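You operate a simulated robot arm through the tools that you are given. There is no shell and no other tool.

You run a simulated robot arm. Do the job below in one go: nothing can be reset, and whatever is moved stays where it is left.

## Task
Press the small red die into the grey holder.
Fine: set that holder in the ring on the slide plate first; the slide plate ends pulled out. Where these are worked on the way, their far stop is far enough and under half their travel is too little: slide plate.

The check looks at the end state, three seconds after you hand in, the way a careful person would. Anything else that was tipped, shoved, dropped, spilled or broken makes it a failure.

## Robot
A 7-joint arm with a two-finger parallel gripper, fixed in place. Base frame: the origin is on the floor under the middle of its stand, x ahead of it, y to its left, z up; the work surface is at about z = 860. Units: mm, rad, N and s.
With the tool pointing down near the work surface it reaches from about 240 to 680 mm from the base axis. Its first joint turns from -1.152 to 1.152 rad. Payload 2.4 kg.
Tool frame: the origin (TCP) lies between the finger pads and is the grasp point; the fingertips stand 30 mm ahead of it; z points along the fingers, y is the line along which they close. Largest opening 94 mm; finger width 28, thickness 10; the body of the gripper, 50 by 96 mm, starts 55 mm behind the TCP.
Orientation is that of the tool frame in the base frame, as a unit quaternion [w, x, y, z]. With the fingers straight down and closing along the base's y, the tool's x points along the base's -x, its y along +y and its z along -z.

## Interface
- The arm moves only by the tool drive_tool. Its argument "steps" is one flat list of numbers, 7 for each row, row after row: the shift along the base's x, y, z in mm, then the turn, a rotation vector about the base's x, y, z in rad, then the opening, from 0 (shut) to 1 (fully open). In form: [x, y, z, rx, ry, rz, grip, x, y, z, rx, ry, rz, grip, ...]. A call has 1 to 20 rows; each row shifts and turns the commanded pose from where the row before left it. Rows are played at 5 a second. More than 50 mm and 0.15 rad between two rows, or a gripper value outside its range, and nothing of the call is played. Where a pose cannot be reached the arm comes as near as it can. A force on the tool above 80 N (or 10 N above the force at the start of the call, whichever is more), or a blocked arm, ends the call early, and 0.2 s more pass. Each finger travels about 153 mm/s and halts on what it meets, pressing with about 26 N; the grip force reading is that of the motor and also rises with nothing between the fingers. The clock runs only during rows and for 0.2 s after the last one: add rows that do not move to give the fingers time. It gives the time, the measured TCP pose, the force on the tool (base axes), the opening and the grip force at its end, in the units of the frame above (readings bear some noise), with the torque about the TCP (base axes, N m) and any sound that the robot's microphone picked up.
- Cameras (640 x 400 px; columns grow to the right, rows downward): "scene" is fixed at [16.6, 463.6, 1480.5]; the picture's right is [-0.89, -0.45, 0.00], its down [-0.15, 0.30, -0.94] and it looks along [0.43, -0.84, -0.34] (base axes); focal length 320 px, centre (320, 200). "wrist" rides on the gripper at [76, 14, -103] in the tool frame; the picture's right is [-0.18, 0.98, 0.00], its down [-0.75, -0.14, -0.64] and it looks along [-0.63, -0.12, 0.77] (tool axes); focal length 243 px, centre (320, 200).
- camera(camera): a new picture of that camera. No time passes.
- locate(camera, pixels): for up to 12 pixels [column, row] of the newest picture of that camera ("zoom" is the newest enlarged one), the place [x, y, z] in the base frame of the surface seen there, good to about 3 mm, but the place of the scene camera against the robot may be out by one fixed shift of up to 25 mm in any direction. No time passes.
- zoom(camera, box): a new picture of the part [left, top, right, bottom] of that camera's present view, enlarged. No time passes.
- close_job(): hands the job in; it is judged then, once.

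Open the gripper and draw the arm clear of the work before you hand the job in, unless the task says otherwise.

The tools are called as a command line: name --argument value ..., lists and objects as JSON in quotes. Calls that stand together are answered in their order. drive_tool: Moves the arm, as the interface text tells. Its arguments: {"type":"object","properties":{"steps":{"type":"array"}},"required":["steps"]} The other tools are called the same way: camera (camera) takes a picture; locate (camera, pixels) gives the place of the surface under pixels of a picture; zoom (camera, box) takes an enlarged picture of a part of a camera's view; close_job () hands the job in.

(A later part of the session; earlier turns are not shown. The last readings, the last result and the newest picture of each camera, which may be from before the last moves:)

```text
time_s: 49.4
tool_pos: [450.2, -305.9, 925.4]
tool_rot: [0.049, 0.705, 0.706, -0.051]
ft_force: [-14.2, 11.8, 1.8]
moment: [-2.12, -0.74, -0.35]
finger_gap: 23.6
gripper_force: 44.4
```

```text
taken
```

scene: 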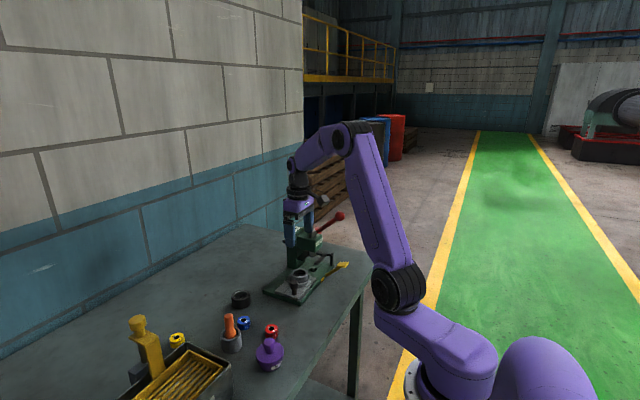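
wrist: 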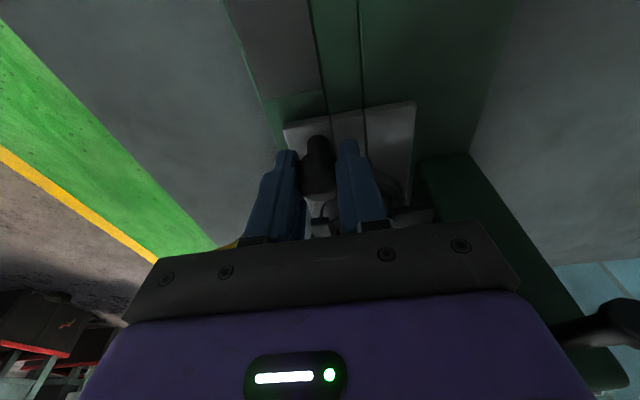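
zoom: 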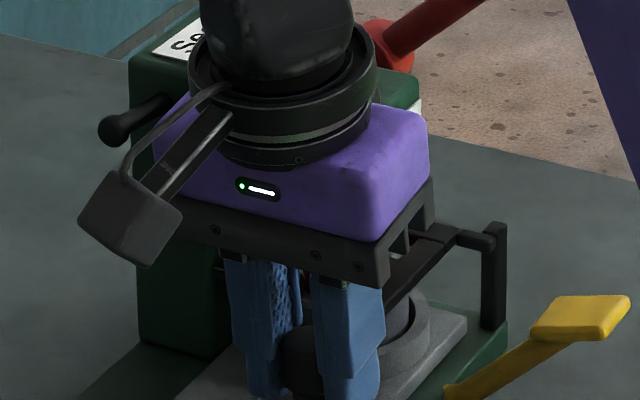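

Release: ease back 1 mm, open to ~45 mm, and withdraw up and toward +y.

drive_tool --steps '[0, 1, 0, 0, 0, 0, 0.1, 0, 0, 0, 0, 0, 0, 0.3, 0, 0, 0, 0, 0, 0, 0.48, 0, 0, 0, 0, 0, 0, 0.48, 0, 0, 15, 0, 0, 0, 0.48, 0, 5, 30, 0, 0, 0, 0.48, 0, 20, 35, 0, 0, 0, 0.48, 0, 20, 40, 0, 0, 0, 0.48, 0, 0, 40, 0, 0, 0, 0.48, 0, 0, 0, 0, 0, 0, 0.48]'

camera --camera "wrist"

zoom --camera "scene" --box '[270, 220, 350, 280]'

```text
time_s: 51.6
tool_pos: [451.9, -261.0, 1084.2]
tool_rot: [0.05, 0.705, 0.705, -0.049]
ft_force: [0.0, 0.5, -0.2]
moment: [-0.01, 0.01, 0.02]
finger_gap: 45.0
gripper_force: 0.1
```

```text
taken
```

wrist: 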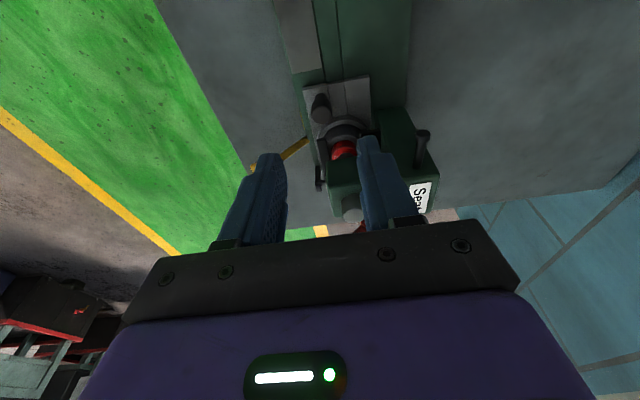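

```text
6.67 times, centred on (310, 250) of scene
```

zoom: 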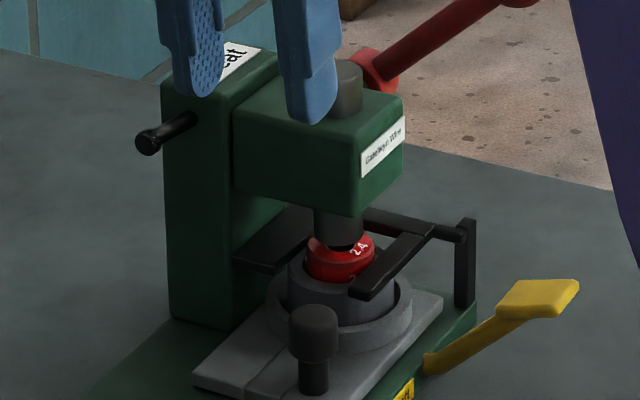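

The die is below the ram. I zoom in to check that it is upright and centred under the ram.

zoom --camera "scene" --box '[300, 243, 332, 267]'

locate --camera "zoom" --pixels '[[250, 80], [250, 110], [210, 100], [290, 100], [250, 190], [210, 180], [330, 120], [290, 290], [180, 220], [370, 230]]'

```text
16.00 times, centred on (316, 255) of scene
```

zoom: 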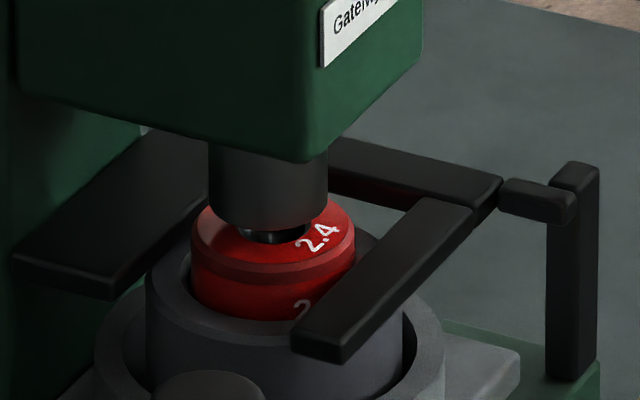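

```text
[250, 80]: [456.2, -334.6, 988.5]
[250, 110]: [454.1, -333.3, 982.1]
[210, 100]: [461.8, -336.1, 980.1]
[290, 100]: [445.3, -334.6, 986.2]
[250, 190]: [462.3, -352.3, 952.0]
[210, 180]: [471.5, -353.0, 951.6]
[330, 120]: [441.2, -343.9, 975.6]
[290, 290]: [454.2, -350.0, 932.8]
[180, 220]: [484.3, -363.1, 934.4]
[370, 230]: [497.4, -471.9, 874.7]
```

Die and ram are centred to ~1 mm and upright. Now I return to the default orientation and move to a viewing spot above the lever ball.

drive_tool --steps '[0, 5, 10, 0.14, 0, 0, 0.7, -6.1, -11.2, 7.8, 0, 0, 0.1428, 0.7, -6.1, -11.2, 7.8, 0, 0, 0.1428, 0.7, -6.1, -11.2, 7.8, 0, 0, 0.1428, 0.7, -6.1, -11.2, 7.8, 0, 0, 0.1428, 0.7, -6.1, -11.2, 7.8, 0, 0, 0.1428, 0.7, -6.1, -11.2, 7.8, 0, 0, 0.1428, 0.7, -6.1, -11.2, 7.8, 0, 0, 0.1428, 0.7, -6.1, -11.2, 7.8, 0, 0, 0.1428, 0.7, -6.1, -11.2, 7.8, 0, 0, 0.1428, 0.7, -6.1, -11.2, 7.8, 0, 0, 0.1428, 0.7, -6.1, -11.2, 7.8, 0, 0, 0.1428, 0.7, 0, 0, 0, 0, 0, 0, 0.7, 0, 0, 0, 0, 0, 0, 0.7]'

camera --camera "wrist"

```text
time_s: 54.6
tool_pos: [383.0, -379.4, 1180.6]
tool_rot: [0.001, 0.0, 1.0, 0.001]
ft_force: [-0.2, 0.0, -0.1]
moment: [0.01, -0.03, 0.01]
finger_gap: 65.8
gripper_force: 0.1
```

```text
taken
```

wrist: 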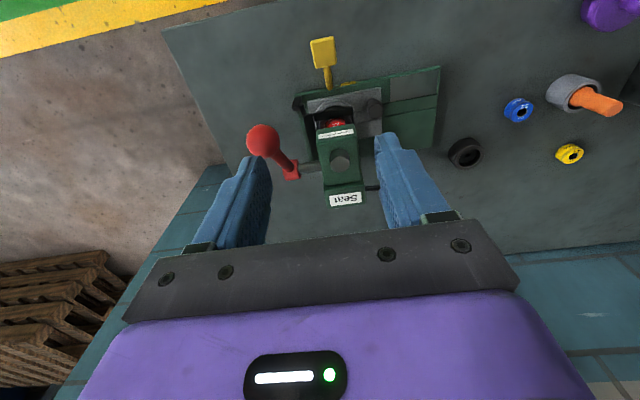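

zoom --camera "wrist" --box '[230, 30, 400, 215]'

zoom --camera "wrist" --box '[230, 110, 326, 190]'

locate --camera "zoom" --pixels '[[220, 150], [150, 155], [290, 150], [220, 90], [225, 215], [310, 255], [350, 300], [400, 330], [440, 300], [390, 285]]'

```text
2.16 times, centred on (315, 122) of wrist
```

zoom: 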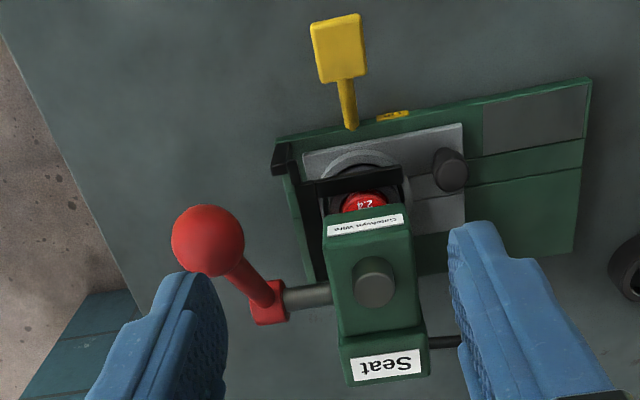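

```text
5.00 times, centred on (278, 150) of wrist
```

zoom: 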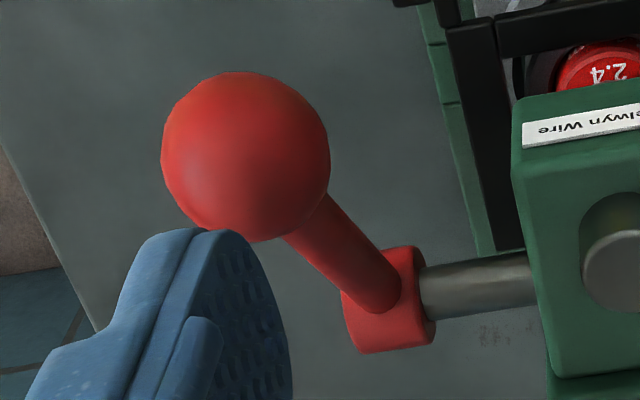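

```text
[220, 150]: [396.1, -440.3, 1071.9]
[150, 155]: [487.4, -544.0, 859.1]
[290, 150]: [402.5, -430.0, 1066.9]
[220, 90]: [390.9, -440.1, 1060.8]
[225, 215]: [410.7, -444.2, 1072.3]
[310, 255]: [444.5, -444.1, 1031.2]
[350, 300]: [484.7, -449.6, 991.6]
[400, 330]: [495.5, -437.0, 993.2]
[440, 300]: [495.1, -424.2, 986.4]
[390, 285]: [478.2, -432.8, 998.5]
```

Ball centre ≈ (405, −441.5, 1057), radius ≈16.5; hub axis ≈ (492, −440, 985), lever swings in the x–z plane. I move above the ball with the fingers closing along y and check alignment.

drive_tool --steps '[11.1, -31.6, 0, 0, 0, 0, 0.75, 11.2, -31.7, 0, 0, 0, 0, 0.75, 0, 0, -30, 0, 0, 0, 0.75, 0, 0, 0, 0, 0, 0, 0.75, 0, 0, 0, 0, 0, 0, 0.75]'

camera --camera "wrist"

camera --camera "scene"

```text
time_s: 55.8
tool_pos: [406.7, -443.1, 1148.4]
tool_rot: [0.001, 0.0, 1.0, -0.001]
ft_force: [0.9, -0.2, -0.2]
moment: [0.01, 0.0, 0.02]
finger_gap: 70.4
gripper_force: 0.0
```

```text
taken
```

wrist: 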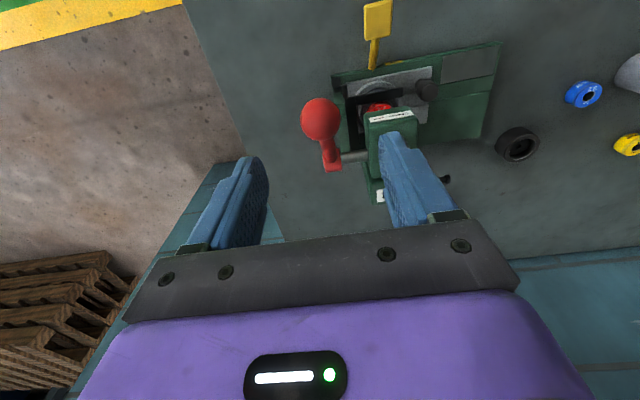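

```text
taken
```

scene: 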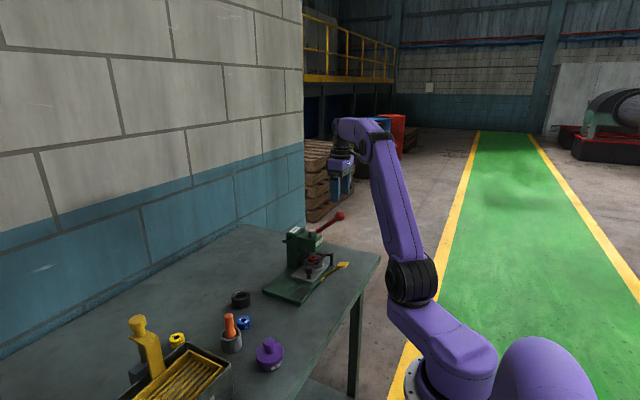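

Ball appears at (321,119), exactly where the tool axis predicts. Descending to its centre height and closing.

drive_tool --steps '[0, 0, -40, 0, 0, 0, 0.75, 0, 0, -33, 0, 0, 0, 0.75, 0, 0, -20, 0, 0, 0, 0.75, 0, 0, 0, 0, 0, 0, 0.75]'

camera --camera "wrist"

zoom --camera "scene" --box '[280, 180, 380, 250]'

```text
time_s: 56.8
tool_pos: [406.3, -443.4, 1057.0]
tool_rot: [0.001, 0.0, 1.0, -0.001]
ft_force: [-0.2, -0.2, -0.1]
moment: [0.03, -0.01, 0.03]
finger_gap: 70.7
gripper_force: 0.0
```

```text
taken
```

wrist: 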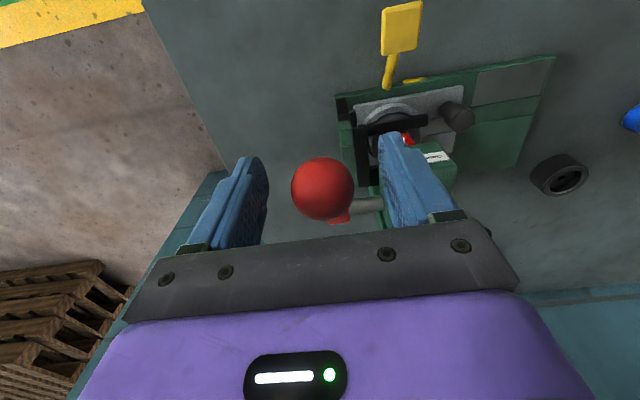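

```text
5.71 times, centred on (330, 215) of scene
```

zoom: 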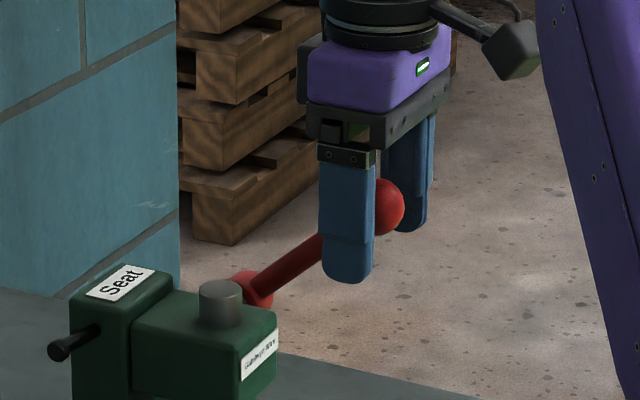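

Ball centred between the pads. Closing on it.

drive_tool --steps '[0, 0, 0, 0, 0, 0, 0.45, 0, 0, 0, 0, 0, 0, 0.3, 0, 0, 0, 0, 0, 0, 0.2, 0, 0, 0, 0, 0, 0, 0.2]'

```text
time_s: 57.8
tool_pos: [405.8, -441.6, 1056.8]
tool_rot: [-0.001, 0.001, 1.0, 0.001]
ft_force: [-4.9, 11.8, 1.1]
moment: [0.1, 0.12, 0.0]
finger_gap: 33.0
gripper_force: 44.9
```

Gripped at 33 mm. I shift +1 mm in y to relieve the side load and start swinging the lever along its arc with small steps.

drive_tool --steps '[0, 1, 0, 0, 0, 0, 0.2, -1.83, 0, -2.31, 0, 0, 0, 0.2, -1.82, 0, -2.31, 0, 0, 0, 0.2, 0, 0, 0, 0, 0, 0, 0.2]'

```text
time_s: 58.8
tool_pos: [404.0, -443.1, 1055.7]
tool_rot: [0.003, 0.0, 1.0, -0.003]
ft_force: [11.5, -1.7, 5.2]
moment: [-0.06, -1.27, -0.01]
finger_gap: 33.4
gripper_force: 45.2
```

Resistance ≈12 N against motion. I continue with the next steps.

drive_tool --steps '[-1.7, 0, -2.4, 0, 0, 0, 0.2, -1.7, 0, -2.4, 0, 0, 0, 0.2, -1.6, 0, -2.5, 0, 0, 0, 0.2, 0, 0, 0, 0, 0, 0, 0.2]'

zoom --camera "scene" --box '[280, 180, 380, 250]'

```text
time_s: 59.8
tool_pos: [398.4, -442.3, 1046.4]
tool_rot: [0.002, 0.0, 1.0, -0.001]
ft_force: [12.4, -3.2, 6.0]
moment: [-0.06, -1.25, 0.01]
finger_gap: 33.2
gripper_force: 45.1
```

```text
5.71 times, centred on (330, 215) of scene
```

zoom: 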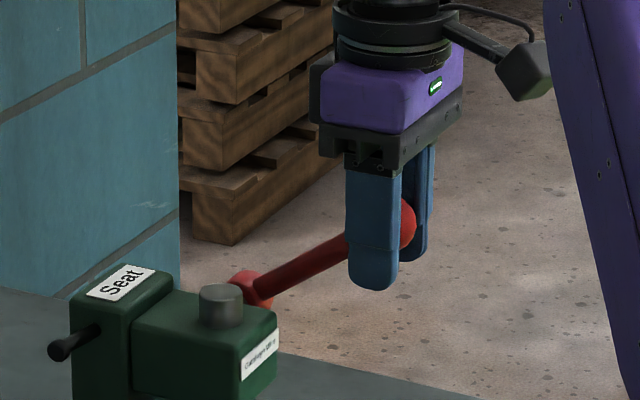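

Lever follows the arc with steady light resistance. Continuing several steps.

drive_tool --steps '[-1.56, 0, -2.49, 0, 0, 0, 0.2, -2.88, 0, -5.13, 0, 0, 0, 0.2, -2.61, 0, -5.28, 0, 0, 0, 0.2, -2.33, 0, -5.41, 0, 0, 0, 0.2, 0, 0, 0, 0, 0, 0, 0.2]'

zoom --camera "scene" --box '[290, 215, 340, 270]'

```text
time_s: 61.0
tool_pos: [388.0, -441.8, 1027.2]
tool_rot: [0.0, 0.001, 1.0, -0.001]
ft_force: [-0.2, 1.6, 12.4]
moment: [-0.08, -1.18, -0.01]
finger_gap: 33.5
gripper_force: 44.9
```

```text
7.27 times, centred on (315, 242) of scene
```

zoom: 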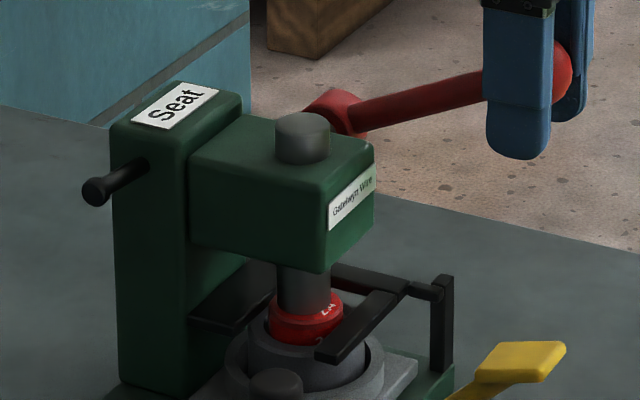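

The ram has come down onto the die. Continuing the press; force should rise.

drive_tool --steps '[-2.03, 0, -5.52, 0, 0, 0, 0.2, -1.76, 0, -5.63, 0, 0, 0, 0.2, -1.45, 0, -5.71, 0, 0, 0, 0.2, 0, 0, 0, 0, 0, 0, 0.2]'

zoom --camera "scene" --box '[290, 215, 340, 270]'

```text
time_s: 62.0
tool_pos: [381.0, -443.5, 1010.6]
tool_rot: [0.002, 0.002, 1.0, -0.001]
ft_force: [-1.1, -2.8, 15.1]
moment: [-0.04, -1.28, 0.01]
finger_gap: 33.1
gripper_force: 45.2
```

```text
7.27 times, centred on (315, 242) of scene
```

zoom: 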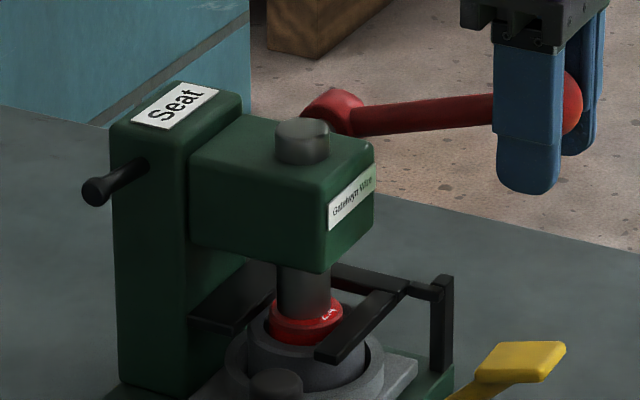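

Die is sinking into the holder with ≈15 N at the lever. Continuing.

drive_tool --steps '[-1.16, 0, -5.77, 0, 0, 0, 0.2, -0.85, 0, -5.83, 0, 0, 0, 0.2, -0.54, 0, -5.86, 0, 0, 0, 0.2, 0, 0, 0, 0, 0, 0, 0.2]'

zoom --camera "scene" --box '[290, 215, 340, 270]'

```text
time_s: 63.0
tool_pos: [378.5, -442.3, 993.5]
tool_rot: [0.001, 0.002, 1.0, -0.001]
ft_force: [-10.5, -11.1, 15.4]
moment: [-0.07, -1.27, -0.02]
finger_gap: 33.1
gripper_force: 45.1
```

```text
7.27 times, centred on (315, 242) of scene
```

zoom: 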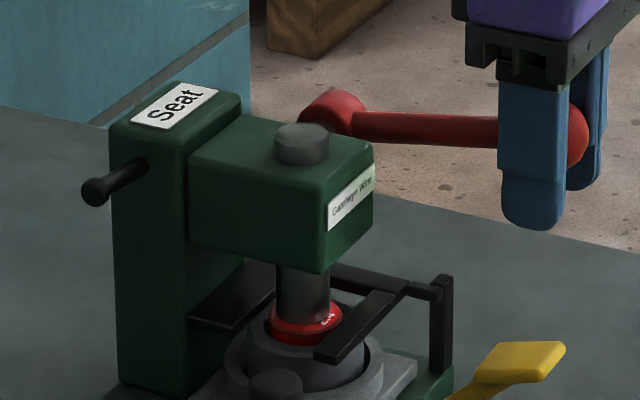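

Pressing continues; lever now horizontal. Next steps with a slight −x relief.

drive_tool --steps '[-1.0, 0, -5.88, 0, 0, 0, 0.2, 0, 0, -5.9, 0, 0, 0, 0.2, 0.3, 0, -5.87, 0, 0, 0, 0.2, 0, 0, 0, 0, 0, 0, 0.2]'

zoom --camera "scene" --box '[290, 215, 340, 270]'

```text
time_s: 64.0
tool_pos: [378.7, -442.5, 975.3]
tool_rot: [-0.001, 0.0, 1.0, 0.001]
ft_force: [-18.4, -6.5, 13.2]
moment: [0.02, -1.21, 0.03]
finger_gap: 33.6
gripper_force: 45.0
```

```text
7.27 times, centred on (315, 242) of scene
```

zoom: 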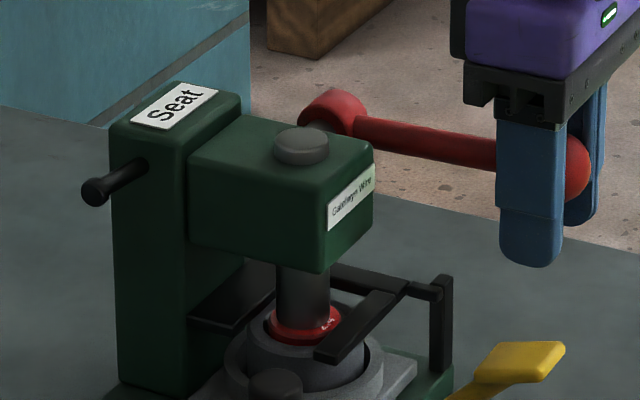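

Still sinking. x load −18 N means the true arc bows further to −x; I relieve and continue.

drive_tool --steps '[-1.5, 0, -5.0, 0, 0, 0, 0.2, 0, 0, -5.5, 0, 0, 0, 0.2, 0.3, 0, -5.5, 0, 0, 0, 0.2, 0, 0, 0, 0, 0, 0, 0.2]'

zoom --camera "scene" --box '[290, 215, 340, 270]'

```text
time_s: 65.0
tool_pos: [378.9, -442.8, 958.8]
tool_rot: [0.003, 0.0, 1.0, -0.001]
ft_force: [-5.3, -13.0, 11.8]
moment: [0.01, -1.09, 0.08]
finger_gap: 33.6
gripper_force: 45.1
```

```text
7.27 times, centred on (315, 242) of scene
```

zoom: 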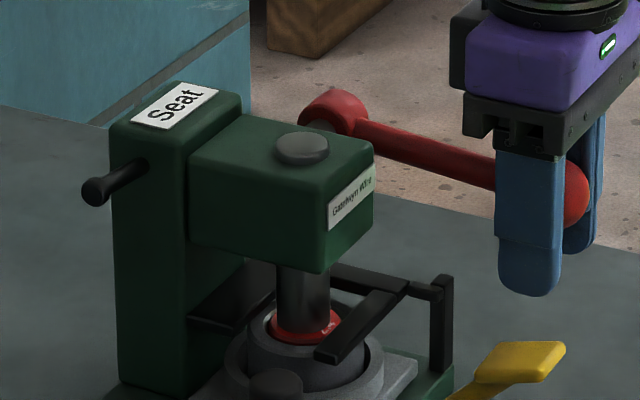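

Die is nearly flush. I continue a few more degrees while watching force, plus a closer view.

drive_tool --steps '[0.3, -0.5, -5.5, 0, 0, 0, 0.2, 0.8, 0, -5.5, 0, 0, 0, 0.2, 1.1, 0, -5.5, 0, 0, 0, 0.2, 0, 0, 0, 0, 0, 0, 0.2]'

zoom --camera "scene" --box '[300, 243, 332, 267]'

zoom --camera "scene" --box '[290, 215, 370, 275]'

```text
time_s: 66.0
tool_pos: [381.4, -441.4, 946.4]
tool_rot: [0.003, -0.001, 1.0, -0.003]
ft_force: [-4.6, 6.0, 44.5]
moment: [-0.06, 0.12, 0.04]
finger_gap: 33.6
gripper_force: 44.9
```

```text
16.00 times, centred on (316, 255) of scene
```

zoom: 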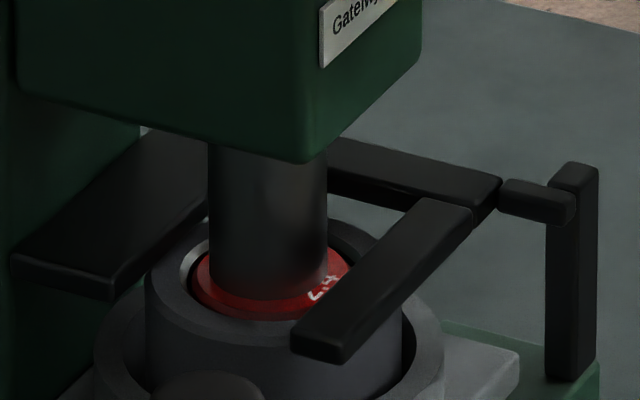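

```text
6.67 times, centred on (330, 245) of scene
```

zoom: 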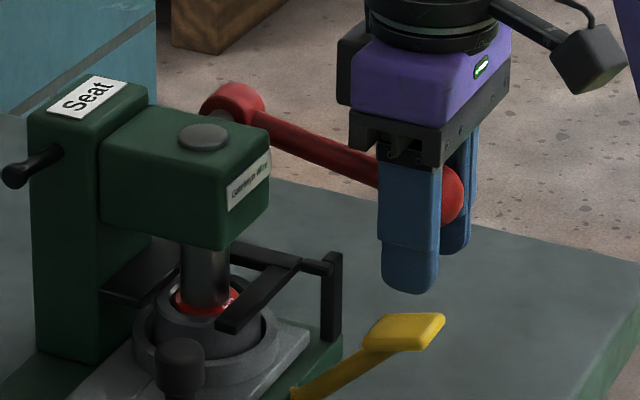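

Force jumped to 44 N at z≈946: either the seat or the tight part of the fit. I push a bit more to confirm it's bottomed.

drive_tool --steps '[0.3, 0, -1.5, 0, 0, 0, 0.2, 0.3, 0, -1.5, 0, 0, 0, 0.2, 0, 0, 0, 0, 0, 0, 0.2]'

zoom --camera "scene" --box '[300, 243, 332, 267]'

```text
time_s: 66.8
tool_pos: [380.6, -442.8, 942.4]
tool_rot: [0.003, 0.001, 1.0, -0.001]
ft_force: [-9.5, 16.7, 48.0]
moment: [-0.14, -0.03, -0.02]
finger_gap: 33.6
gripper_force: 44.6
```

```text
16.00 times, centred on (316, 255) of scene
```

zoom: 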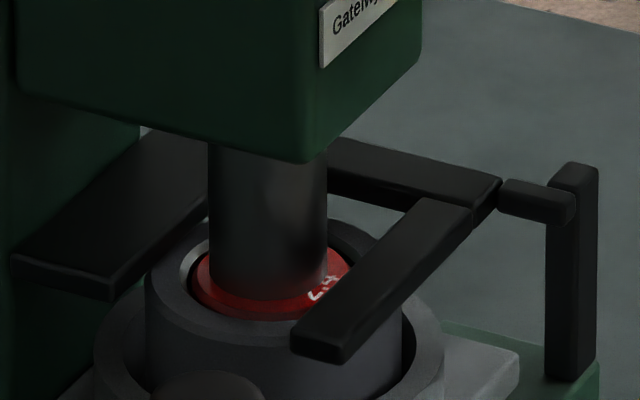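

The ram image hasn't changed while the TCP sank 4 mm, so the pads are slipping on the ball at ~48 N. I measure die top versus rim height here.

locate --camera "zoom" --pixels '[[240, 308], [215, 290], [330, 285], [270, 310], [205, 270], [240, 328], [180, 300], [165, 270], [270, 335], [320, 240], [175, 250]]'

zoom --camera "scene" --box '[306, 253, 326, 268]'

```text
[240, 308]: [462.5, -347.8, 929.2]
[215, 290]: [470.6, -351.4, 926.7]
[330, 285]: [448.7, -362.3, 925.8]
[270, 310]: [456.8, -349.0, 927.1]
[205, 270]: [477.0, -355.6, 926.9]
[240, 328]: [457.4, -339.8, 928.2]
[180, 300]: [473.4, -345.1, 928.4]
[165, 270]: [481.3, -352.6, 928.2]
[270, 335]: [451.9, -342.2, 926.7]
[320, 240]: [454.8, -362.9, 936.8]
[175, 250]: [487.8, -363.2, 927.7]
```

```text
16.00 times, centred on (316, 260) of scene
```

zoom: 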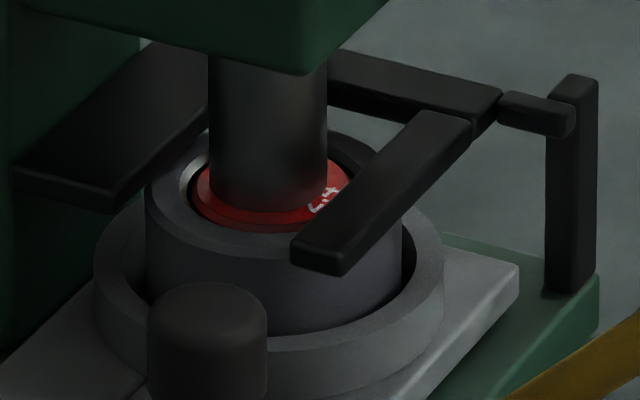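

Die top (≈927 scene) is at the rim level (≈928 scene): flush, and the resistance became a hard stop. I now guide the lever back up along the same arc, starting with a few steps.

drive_tool --steps '[-0.6, 0, 5, 0, 0, 0, 0.2, -1.1, 0, 5.5, 0, 0, 0, 0.2, -0.8, 0, 5.5, 0, 0, 0, 0.2, -0.3, 0, 3.5, 0, 0, 0, 0.2, 0, 0, 0, 0, 0, 0, 0.2]'

zoom --camera "scene" --box '[290, 215, 370, 275]'

```text
time_s: 68.0
tool_pos: [377.4, -442.0, 958.8]
tool_rot: [0.0, 0.0, 1.0, 0.001]
ft_force: [6.7, 5.3, -9.2]
moment: [-0.08, 1.4, 0.0]
finger_gap: 32.9
gripper_force: 45.0
```

```text
6.67 times, centred on (330, 245) of scene
```

zoom: 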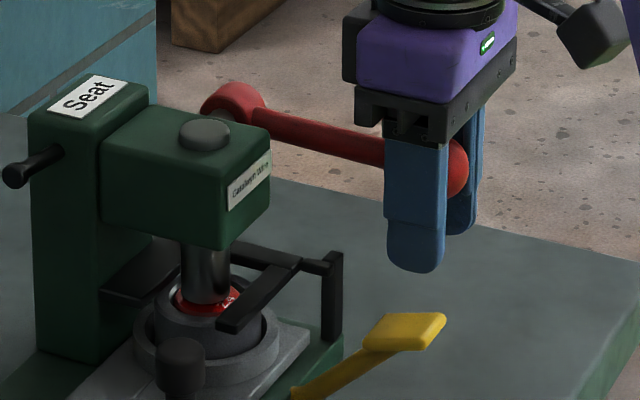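

The ram lifts off and the die stays flush in the holder. Continuing the lever upward.

drive_tool --steps '[-0.3, 0, 5.5, 0, 0, 0, 0.2, 0, 0, 5.5, 0, 0, 0, 0.2, 1.0, 0, 5.0, 0, 0, 0, 0.2, 0, 0, 5.87, 0, 0, 0, 0.2, 0, 0, 5.9, 0, 0, 0, 0.2, 1.2, 0, 5.88, 0, 0, 0, 0.2, 0.54, 0, 5.86, 0, 0, 0, 0.2, 0.85, 0, 5.83, 0, 0, 0, 0.2, 1.16, 0, 5.77, 0, 0, 0, 0.2, 0, 0, 0, 0, 0, 0, 0.2]'

zoom --camera "scene" --box '[290, 205, 370, 265]'

```text
time_s: 70.2
tool_pos: [383.1, -441.2, 1011.3]
tool_rot: [0.001, 0.0, 1.0, 0.001]
ft_force: [10.3, 8.6, -14.5]
moment: [-0.08, 1.42, -0.02]
finger_gap: 33.7
gripper_force: 45.1
```

```text
6.67 times, centred on (330, 235) of scene
```

zoom: 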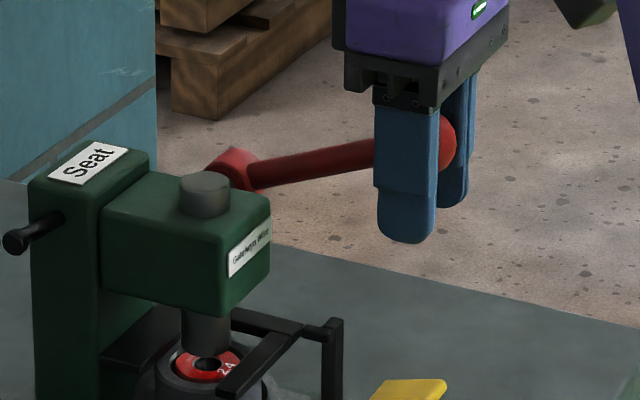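

Continuing up to the starting position of the lever.

drive_tool --steps '[1.45, 0, 5.71, 0, 0, 0, 0.2, 1.76, 0, 5.63, 0, 0, 0, 0.2, 2.03, 0, 5.52, 0, 0, 0, 0.2, 2.33, 0, 5.41, 0, 0, 0, 0.2, 2.61, 0, 5.28, 0, 0, 0, 0.2, 2.88, 0, 5.13, 0, 0, 0, 0.2, 1.56, 0, 2.49, 0, 0, 0, 0.2, 2.5, 0, 3.65, 0, 0, 0, 0.2, 2.5, 0, 3.65, 0, 0, 0, 0.2, 0, 0, 0, 0, 0, 0, 0.2]'

zoom --camera "scene" --box '[280, 185, 380, 265]'

```text
time_s: 72.4
tool_pos: [404.6, -442.2, 1050.8]
tool_rot: [0.0, 0.0, 1.0, 0.0]
ft_force: [27.4, -4.3, -34.7]
moment: [0.06, 1.13, -0.03]
finger_gap: 33.7
gripper_force: 44.6
```

```text
5.00 times, centred on (330, 225) of scene
```

zoom: 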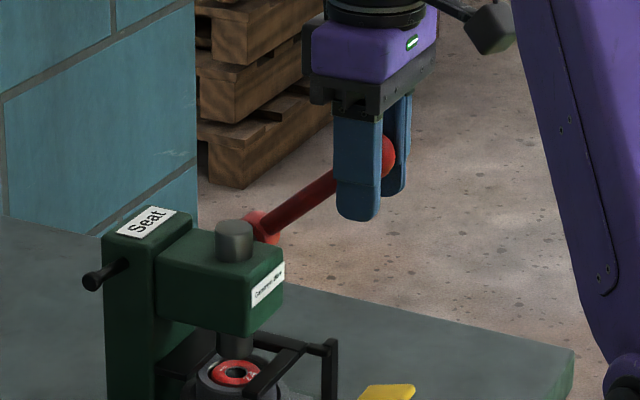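

Force rose to ~44 N: the lever is back at its top stop. I ease off slightly, open, and lift straight up.

drive_tool --steps '[-1, 0, -1, 0, 0, 0, 0.2, 0, 0, 0, 0, 0, 0, 0.4, 0, 0, 0, 0, 0, 0, 0.7, 0, 0, 0, 0, 0, 0, 0.7, 0, 0, 20, 0, 0, 0, 0.7, 0, 0, 40, 0, 0, 0, 0.7, 0, 0, 45, 0, 0, 0, 0.7, 0, 0, 0, 0, 0, 0, 0.7]'

camera --camera "wrist"

zoom --camera "scene" --box '[280, 200, 360, 280]'

```text
time_s: 74.2
tool_pos: [399.3, -440.1, 1155.9]
tool_rot: [0.001, 0.001, 1.0, -0.001]
ft_force: [-0.1, 0.2, -0.7]
moment: [0.01, 0.0, -0.01]
finger_gap: 65.8
gripper_force: 0.1
```

```text
taken
```

wrist: 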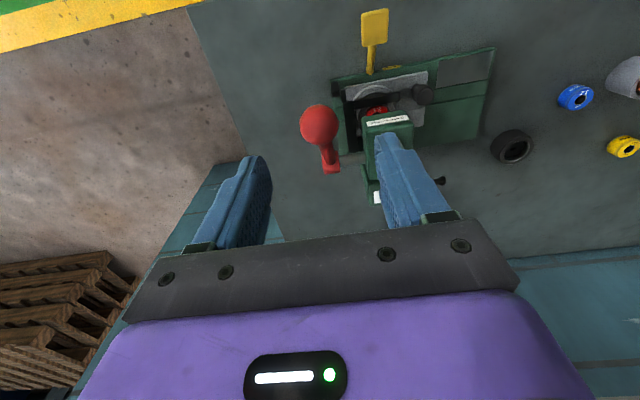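

```text
5.00 times, centred on (320, 240) of scene
```

zoom: 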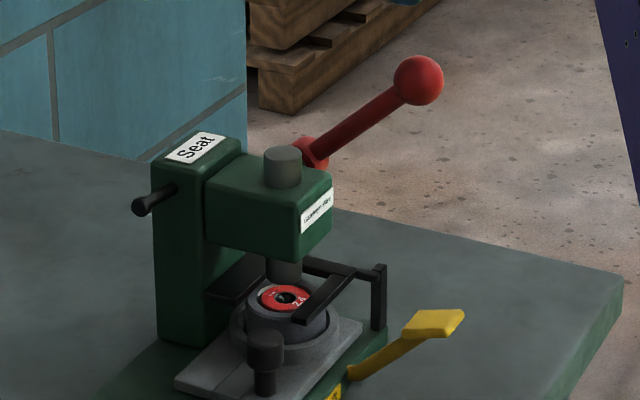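

Lever is up and stays. I check how deep the die is, now that the ram is clear.

zoom --camera "scene" --box '[300, 248, 332, 272]'

locate --camera "zoom" --pixels '[[240, 222], [215, 200], [270, 228], [340, 190], [240, 245], [180, 215], [165, 190], [200, 165], [280, 250], [320, 205]]'

```text
16.00 times, centred on (316, 260) of scene
```

zoom: 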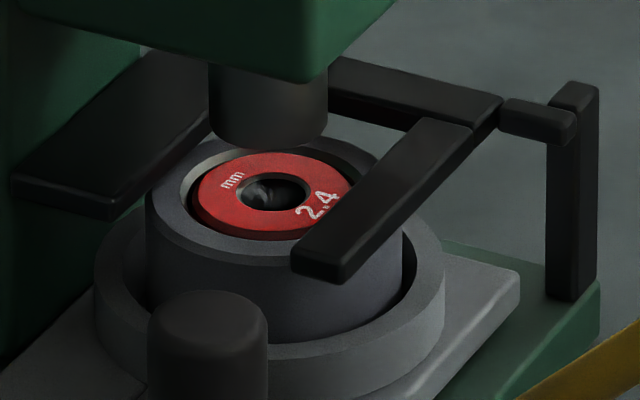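

```text
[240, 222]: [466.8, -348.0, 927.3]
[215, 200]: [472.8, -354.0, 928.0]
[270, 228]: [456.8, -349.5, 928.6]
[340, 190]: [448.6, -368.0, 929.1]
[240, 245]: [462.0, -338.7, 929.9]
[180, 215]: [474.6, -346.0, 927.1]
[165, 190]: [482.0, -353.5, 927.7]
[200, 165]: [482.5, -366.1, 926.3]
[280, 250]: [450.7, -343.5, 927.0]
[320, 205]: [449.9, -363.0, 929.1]
```

Die sits flush with the holder's rim. Now I go back to the knob: turn −90°, tilt −0.14 again, and stop above it along the earlier exit path.

drive_tool --steps '[4.5, 16.45, -4, 0, 0, -0.1428, 0.5, 4.5, 16.45, -4, 0, 0, -0.1428, 0.5, 4.5, 16.45, -4, 0, 0, -0.1428, 0.5, 4.5, 16.45, -4, 0, 0, -0.1428, 0.5, 4.5, 16.45, -4, 0, 0, -0.1428, 0.5, 4.5, 16.45, -4, 0, 0, -0.1428, 0.5, 4.5, 16.45, -4, 0, 0, -0.1428, 0.5, 4.5, 16.45, -4, 0, 0, -0.1428, 0.5, 4.5, 16.45, -4, 0, 0, -0.1428, 0.5, 4.5, 16.45, -4, 0, 0, -0.1428, 0.5, 4.5, 16.45, -4, 0, 0, -0.1428, 0.5, 0, 0, -28.2, -0.14, 0, 0, 0.5, 0, 0, 0, 0, 0, 0, 0.5, 0, 0, 0, 0, 0, 0, 0.5]'

camera --camera "wrist"

```text
time_s: 77.2
tool_pos: [451.8, -260.1, 1087.6]
tool_rot: [0.05, 0.705, 0.706, -0.05]
ft_force: [-0.8, -0.4, 0.6]
moment: [-0.04, 0.0, 0.01]
finger_gap: 47.0
gripper_force: 0.0
```

```text
taken
```

wrist: 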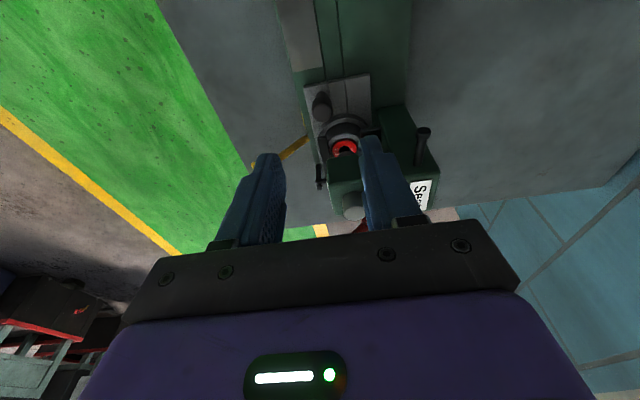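

Same pose as my earlier exit; the knob is at (322,108). I descend by retracing that path.

drive_tool --steps '[0, 0, -40, 0, 0, 0, 0.5, 0, -20, -40, 0, 0, 0, 0.5, 0, -20, -35, 0, 0, 0, 0.5, 0, -5, -28, 0, 0, 0, 0.5, 0, 0, -9, 0, 0, 0, 0.5, 0, 0, -8, 0, 0, 0, 0.5, 0, 0, 0, 0, 0, 0, 0.5]'

camera --camera "wrist"

```text
time_s: 78.6
tool_pos: [456.5, -311.2, 937.4]
tool_rot: [0.059, 0.707, 0.703, -0.051]
ft_force: [-4.7, 5.8, 14.6]
moment: [-0.81, -0.2, -0.22]
finger_gap: 47.2
gripper_force: 0.1
stopped in row 6: the force on the tool passed its limit at 95 N (the readings are from after the stop); the commanded pose is now the measured one
```

```text
taken
```

wrist: 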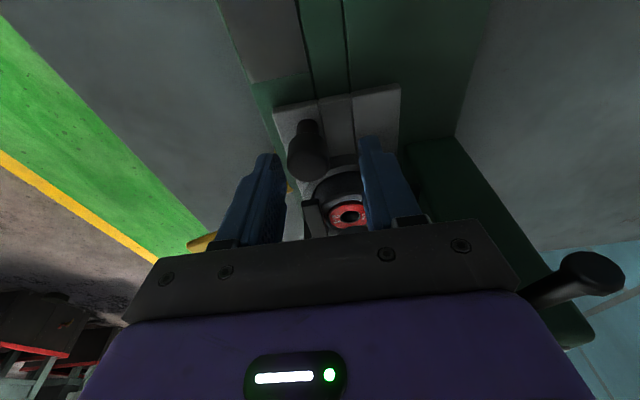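

The descent stopped at 95 N with the tool offset to (456, −311, 937): something was touched. I look closely from both cameras before moving.

zoom --camera "wrist" --box '[220, 80, 440, 240]'

zoom --camera "scene" --box '[270, 220, 350, 285]'

zoom --camera "scene" --box '[290, 245, 330, 278]'

```text
2.50 times, centred on (330, 160) of wrist
```

zoom: 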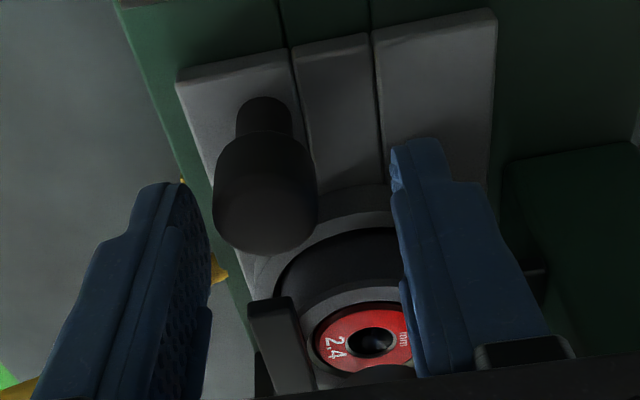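

```text
6.15 times, centred on (310, 252) of scene
```

zoom: 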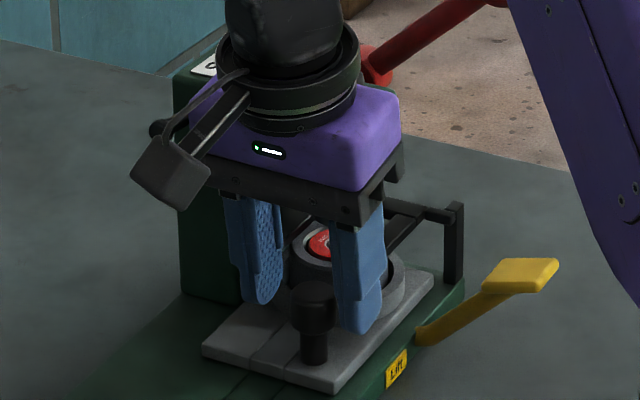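

```text
12.12 times, centred on (310, 262) of scene
```

zoom: 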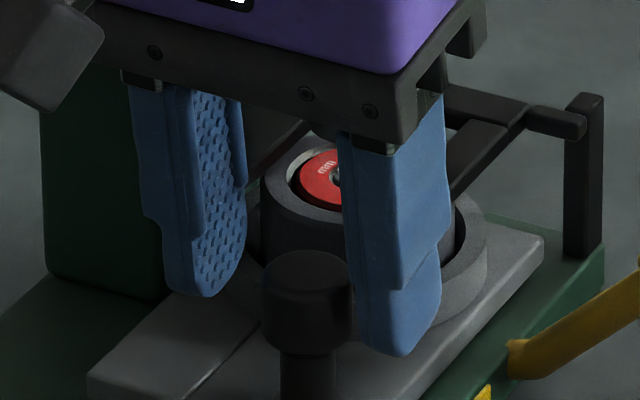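

I measure where the knob, fork end and plate actually are relative to the tool now.

zoom --camera "wrist" --box '[220, 80, 440, 240]'

locate --camera "zoom" --pixels '[[265, 215], [230, 200], [305, 200], [265, 165], [270, 310], [250, 305], [340, 70], [210, 80], [340, 205], [370, 340], [345, 235], [520, 180]]'

locate --camera "wrist" --pixels '[[590, 270], [540, 290], [565, 335]]'

```text
2.50 times, centred on (330, 160) of wrist
```

zoom: 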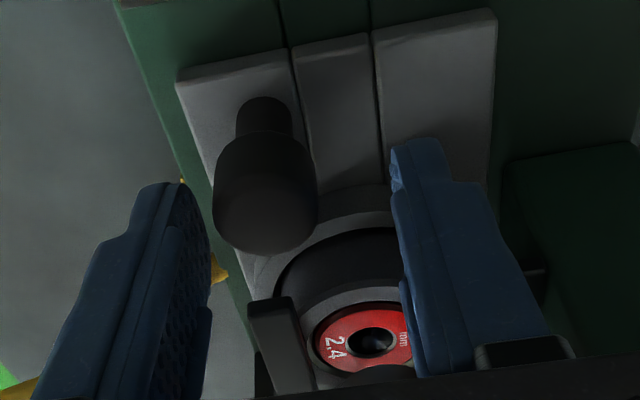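

```text
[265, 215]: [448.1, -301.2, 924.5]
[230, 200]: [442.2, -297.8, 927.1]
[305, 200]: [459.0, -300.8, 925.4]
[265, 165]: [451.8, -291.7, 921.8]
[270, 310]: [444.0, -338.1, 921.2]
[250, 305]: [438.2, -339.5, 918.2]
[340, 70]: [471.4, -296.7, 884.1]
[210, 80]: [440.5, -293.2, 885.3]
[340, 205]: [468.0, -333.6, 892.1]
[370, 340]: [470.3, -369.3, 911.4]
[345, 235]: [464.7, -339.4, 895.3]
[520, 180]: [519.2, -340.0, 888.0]
```

```text
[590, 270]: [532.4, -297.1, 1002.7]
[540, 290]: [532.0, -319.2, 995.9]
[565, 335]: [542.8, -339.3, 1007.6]
```

The force reading is only ~16 N now. I retreat gently up and toward +y, and check the load drops.

drive_tool --steps '[0, 2, 3, 0, 0, 0, 0.5, 0, 2, 4, 0, 0, 0, 0.5, 0, 0, 0, 0, 0, 0, 0.5]'

camera --camera "wrist"

```text
time_s: 79.4
tool_pos: [454.9, -306.6, 942.2]
tool_rot: [0.059, 0.706, 0.704, -0.05]
ft_force: [-0.2, -0.8, 0.7]
moment: [-0.01, -0.01, 0.01]
finger_gap: 47.1
gripper_force: 0.1
```

```text
taken
```

wrist: 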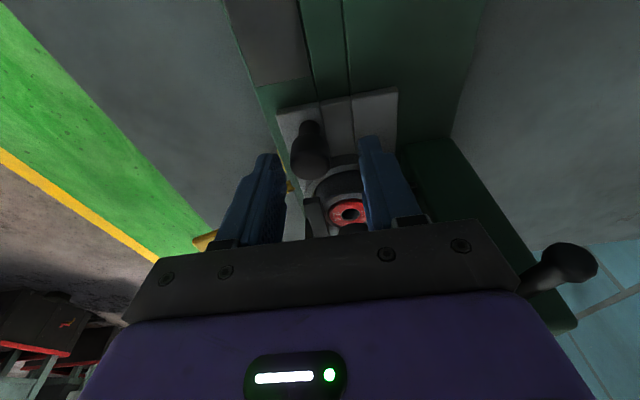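

Load is gone. I check the press area from the scene camera for any displacement.

zoom --camera "scene" --box '[270, 220, 350, 285]'

zoom --camera "scene" --box '[284, 232, 324, 262]'

```text
6.15 times, centred on (310, 252) of scene
```

zoom: 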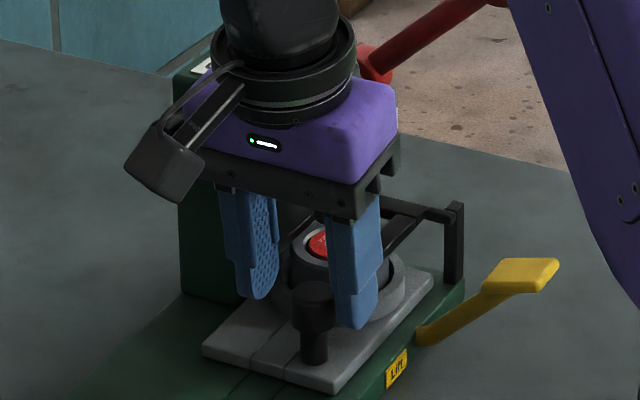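

```text
13.33 times, centred on (304, 247) of scene
```

zoom: 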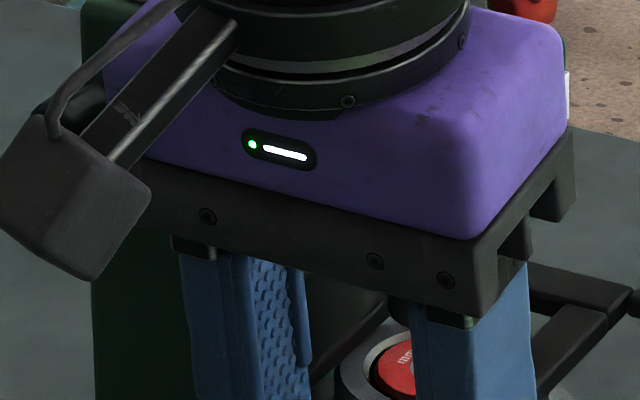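

Press, die and knob look undisturbed. I re-align slowly: shift x −4 and y +1.5 at this height, then descend in small steps watching force.

drive_tool --steps '[-2, 1, 0, 0, 0, 0, 0.55, -2.2, 0.5, 0, 0, 0, 0, 0.55, 0, 0, 0, 0, 0, 0, 0.55, 0, 0, 0, 0, 0, 0, 0.55]'

zoom --camera "wrist" --box '[220, 80, 440, 240]'

```text
time_s: 80.4
tool_pos: [450.4, -305.8, 942.5]
tool_rot: [0.058, 0.706, 0.704, -0.05]
ft_force: [-0.4, 0.1, 0.1]
moment: [0.01, 0.0, 0.01]
finger_gap: 51.8
gripper_force: 0.1
```

```text
2.50 times, centred on (330, 160) of wrist
```

zoom: 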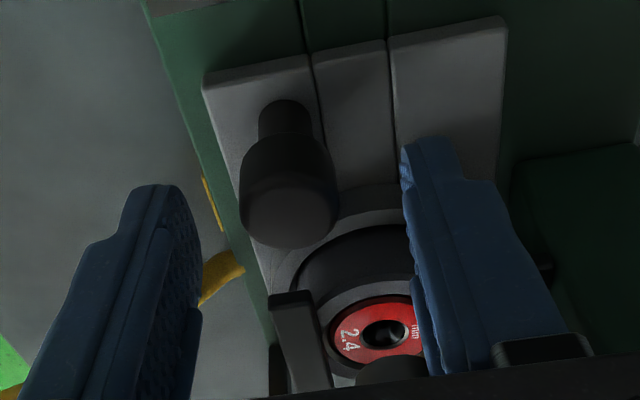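

The knob is now centred between the fingers (≈(318,165)). I descend in 3–4 mm steps.

drive_tool --steps '[0, 0, -3, 0, 0, 0, 0.55, 0, 0, -3, 0, 0, 0, 0.55, 0, 0, -3, 0, 0, 0, 0.55, 0, 0, 0, 0, 0, 0, 0.55]'

```text
time_s: 81.4
tool_pos: [451.7, -307.1, 934.2]
tool_rot: [0.06, 0.706, 0.704, -0.05]
ft_force: [0.4, -0.3, -0.2]
moment: [0.02, 0.0, 0.02]
finger_gap: 51.8
gripper_force: 0.0
```

No contact. Another 6 mm.

drive_tool --steps '[0, 0, -3, 0, 0, 0, 0.55, 0, 0, -3, 0, 0, 0, 0.55, 0, 0, 0, 0, 0, 0, 0.55]'

camera --camera "wrist"

```text
time_s: 82.2
tool_pos: [451.8, -305.7, 927.6]
tool_rot: [0.058, 0.706, 0.704, -0.05]
ft_force: [1.1, -0.3, -0.5]
moment: [-0.01, 0.02, 0.03]
finger_gap: 51.7
gripper_force: 0.2
```

```text
taken
```

wrist: 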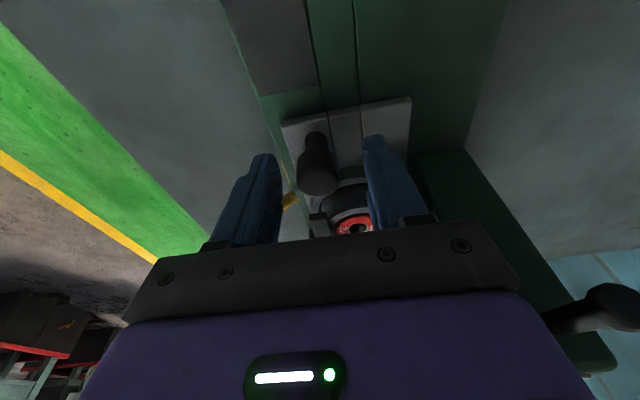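

Fingers straddle the knob with no load. Closing on it.

drive_tool --steps '[0, 0, -1.5, 0, 0, 0, 0.4, 0, 0, 0, 0, 0, 0, 0.25, 0, 0, 0, 0, 0, 0, 0.15, 0, 0, 0, 0, 0, 0, 0.1, 0, 0, 0, 0, 0, 0, 0.1]'

```text
time_s: 83.4
tool_pos: [449.5, -306.6, 926.2]
tool_rot: [0.058, 0.706, 0.704, -0.05]
ft_force: [-8.2, -0.6, 1.2]
moment: [-0.05, 0.64, -0.01]
finger_gap: 24.0
gripper_force: 45.2
```

Gripped (24 mm). I begin pulling the plate out along +y, gently.

drive_tool --steps '[-0.7, 2, 0, 0, 0, 0, 0.1, 0, 3, 0, 0, 0, 0, 0.1, 0, 4, 0, 0, 0, 0, 0.1, 0, 4, 0, 0, 0, 0, 0.1, 0, 0, 0, 0, 0, 0, 0.1]'

zoom --camera "scene" --box '[270, 225, 350, 290]'

```text
time_s: 84.6
tool_pos: [449.8, -293.0, 925.6]
tool_rot: [0.06, 0.706, 0.704, -0.05]
ft_force: [0.6, 0.4, 12.0]
moment: [0.82, 0.63, -0.07]
finger_gap: 24.2
gripper_force: 44.8
```

```text
6.15 times, centred on (310, 258) of scene
```

zoom: 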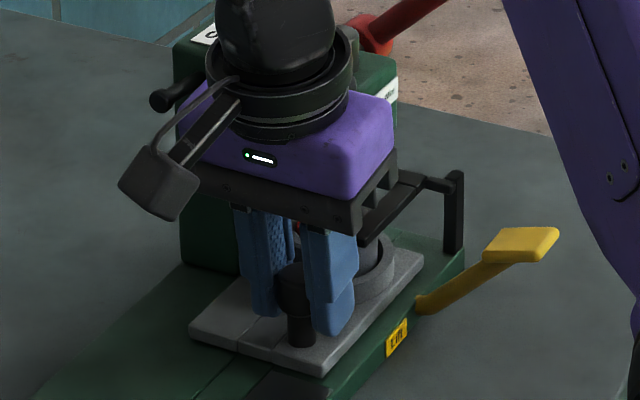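

The plate follows. I continue pulling steadily.

drive_tool --steps '[0, 5, 0, 0, 0, 0, 0.1, 0, 6, 0, 0, 0, 0, 0.1, 0, 6, 0, 0, 0, 0, 0.1, 0, 6, 0, 0, 0, 0, 0.1, 0, 6, 0, 0, 0, 0, 0.1, 0, 6, 0, 0, 0, 0, 0.1, 0, 6, 0, 0, 0, 0, 0.1, 0, 6, 0, 0, 0, 0, 0.1, 0, 5, 0, 0, 0, 0, 0.1, 0, 4, 0, 0, 0, 0, 0.1, 0, 0, 0, 0, 0, 0, 0.1]'

zoom --camera "scene" --box '[260, 230, 350, 300]'

```text
time_s: 87.0
tool_pos: [450.7, -237.1, 924.3]
tool_rot: [0.059, 0.707, 0.703, -0.049]
ft_force: [3.3, -0.7, 28.6]
moment: [-0.16, 0.49, -0.03]
finger_gap: 24.0
gripper_force: 44.9
```

```text
5.71 times, centred on (305, 265) of scene
```

zoom: 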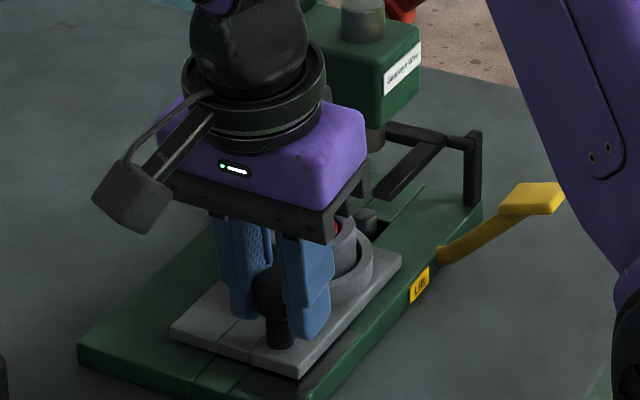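

Holder and die ride along fine. I relieve z by +0.3 and pull the last ~20 mm to the out stop.

drive_tool --steps '[0, 4, 0.3, 0, 0, 0, 0.1, 0, 5, 0, 0, 0, 0, 0.1, 0, 4, 0, 0, 0, 0, 0.1, 0, 3, 0, 0, 0, 0, 0.1, 0, 0, 0, 0, 0, 0, 0.1]'

```text
time_s: 88.2
tool_pos: [450.1, -221.2, 925.7]
tool_rot: [0.058, 0.707, 0.703, -0.051]
ft_force: [-3.2, 1.4, 30.6]
moment: [-0.31, 0.58, 0.12]
finger_gap: 24.0
gripper_force: 44.7
```

drive_tool --steps '[0, 1.5, 0.3, 0, 0, 0, 0.1, 0, 1.5, 0, 0, 0, 0, 0.1, 0, 1.5, 0, 0, 0, 0, 0.1, 0, 0, 0, 0, 0, 0, 0.1]'

```text
time_s: 89.2
tool_pos: [450.1, -216.0, 924.4]
tool_rot: [0.058, 0.707, 0.703, -0.049]
ft_force: [5.1, -4.1, 2.2]
moment: [0.35, 0.43, 0.08]
finger_gap: 23.9
gripper_force: 44.6
```

Now at y≈−216 with −4 N starting. One more mm or two to be sure it's on the stop.

drive_tool --steps '[0, 1, 0, 0, 0, 0, 0.1, 0, 1, 0, 0, 0, 0, 0.1, 0, 0, 0, 0, 0, 0, 0.1]'

```text
time_s: 90.0
tool_pos: [450.3, -215.1, 925.6]
tool_rot: [0.059, 0.708, 0.702, -0.051]
ft_force: [10.2, -17.5, -18.8]
moment: [-0.39, 0.39, -0.05]
finger_gap: 23.6
gripper_force: 44.4
```

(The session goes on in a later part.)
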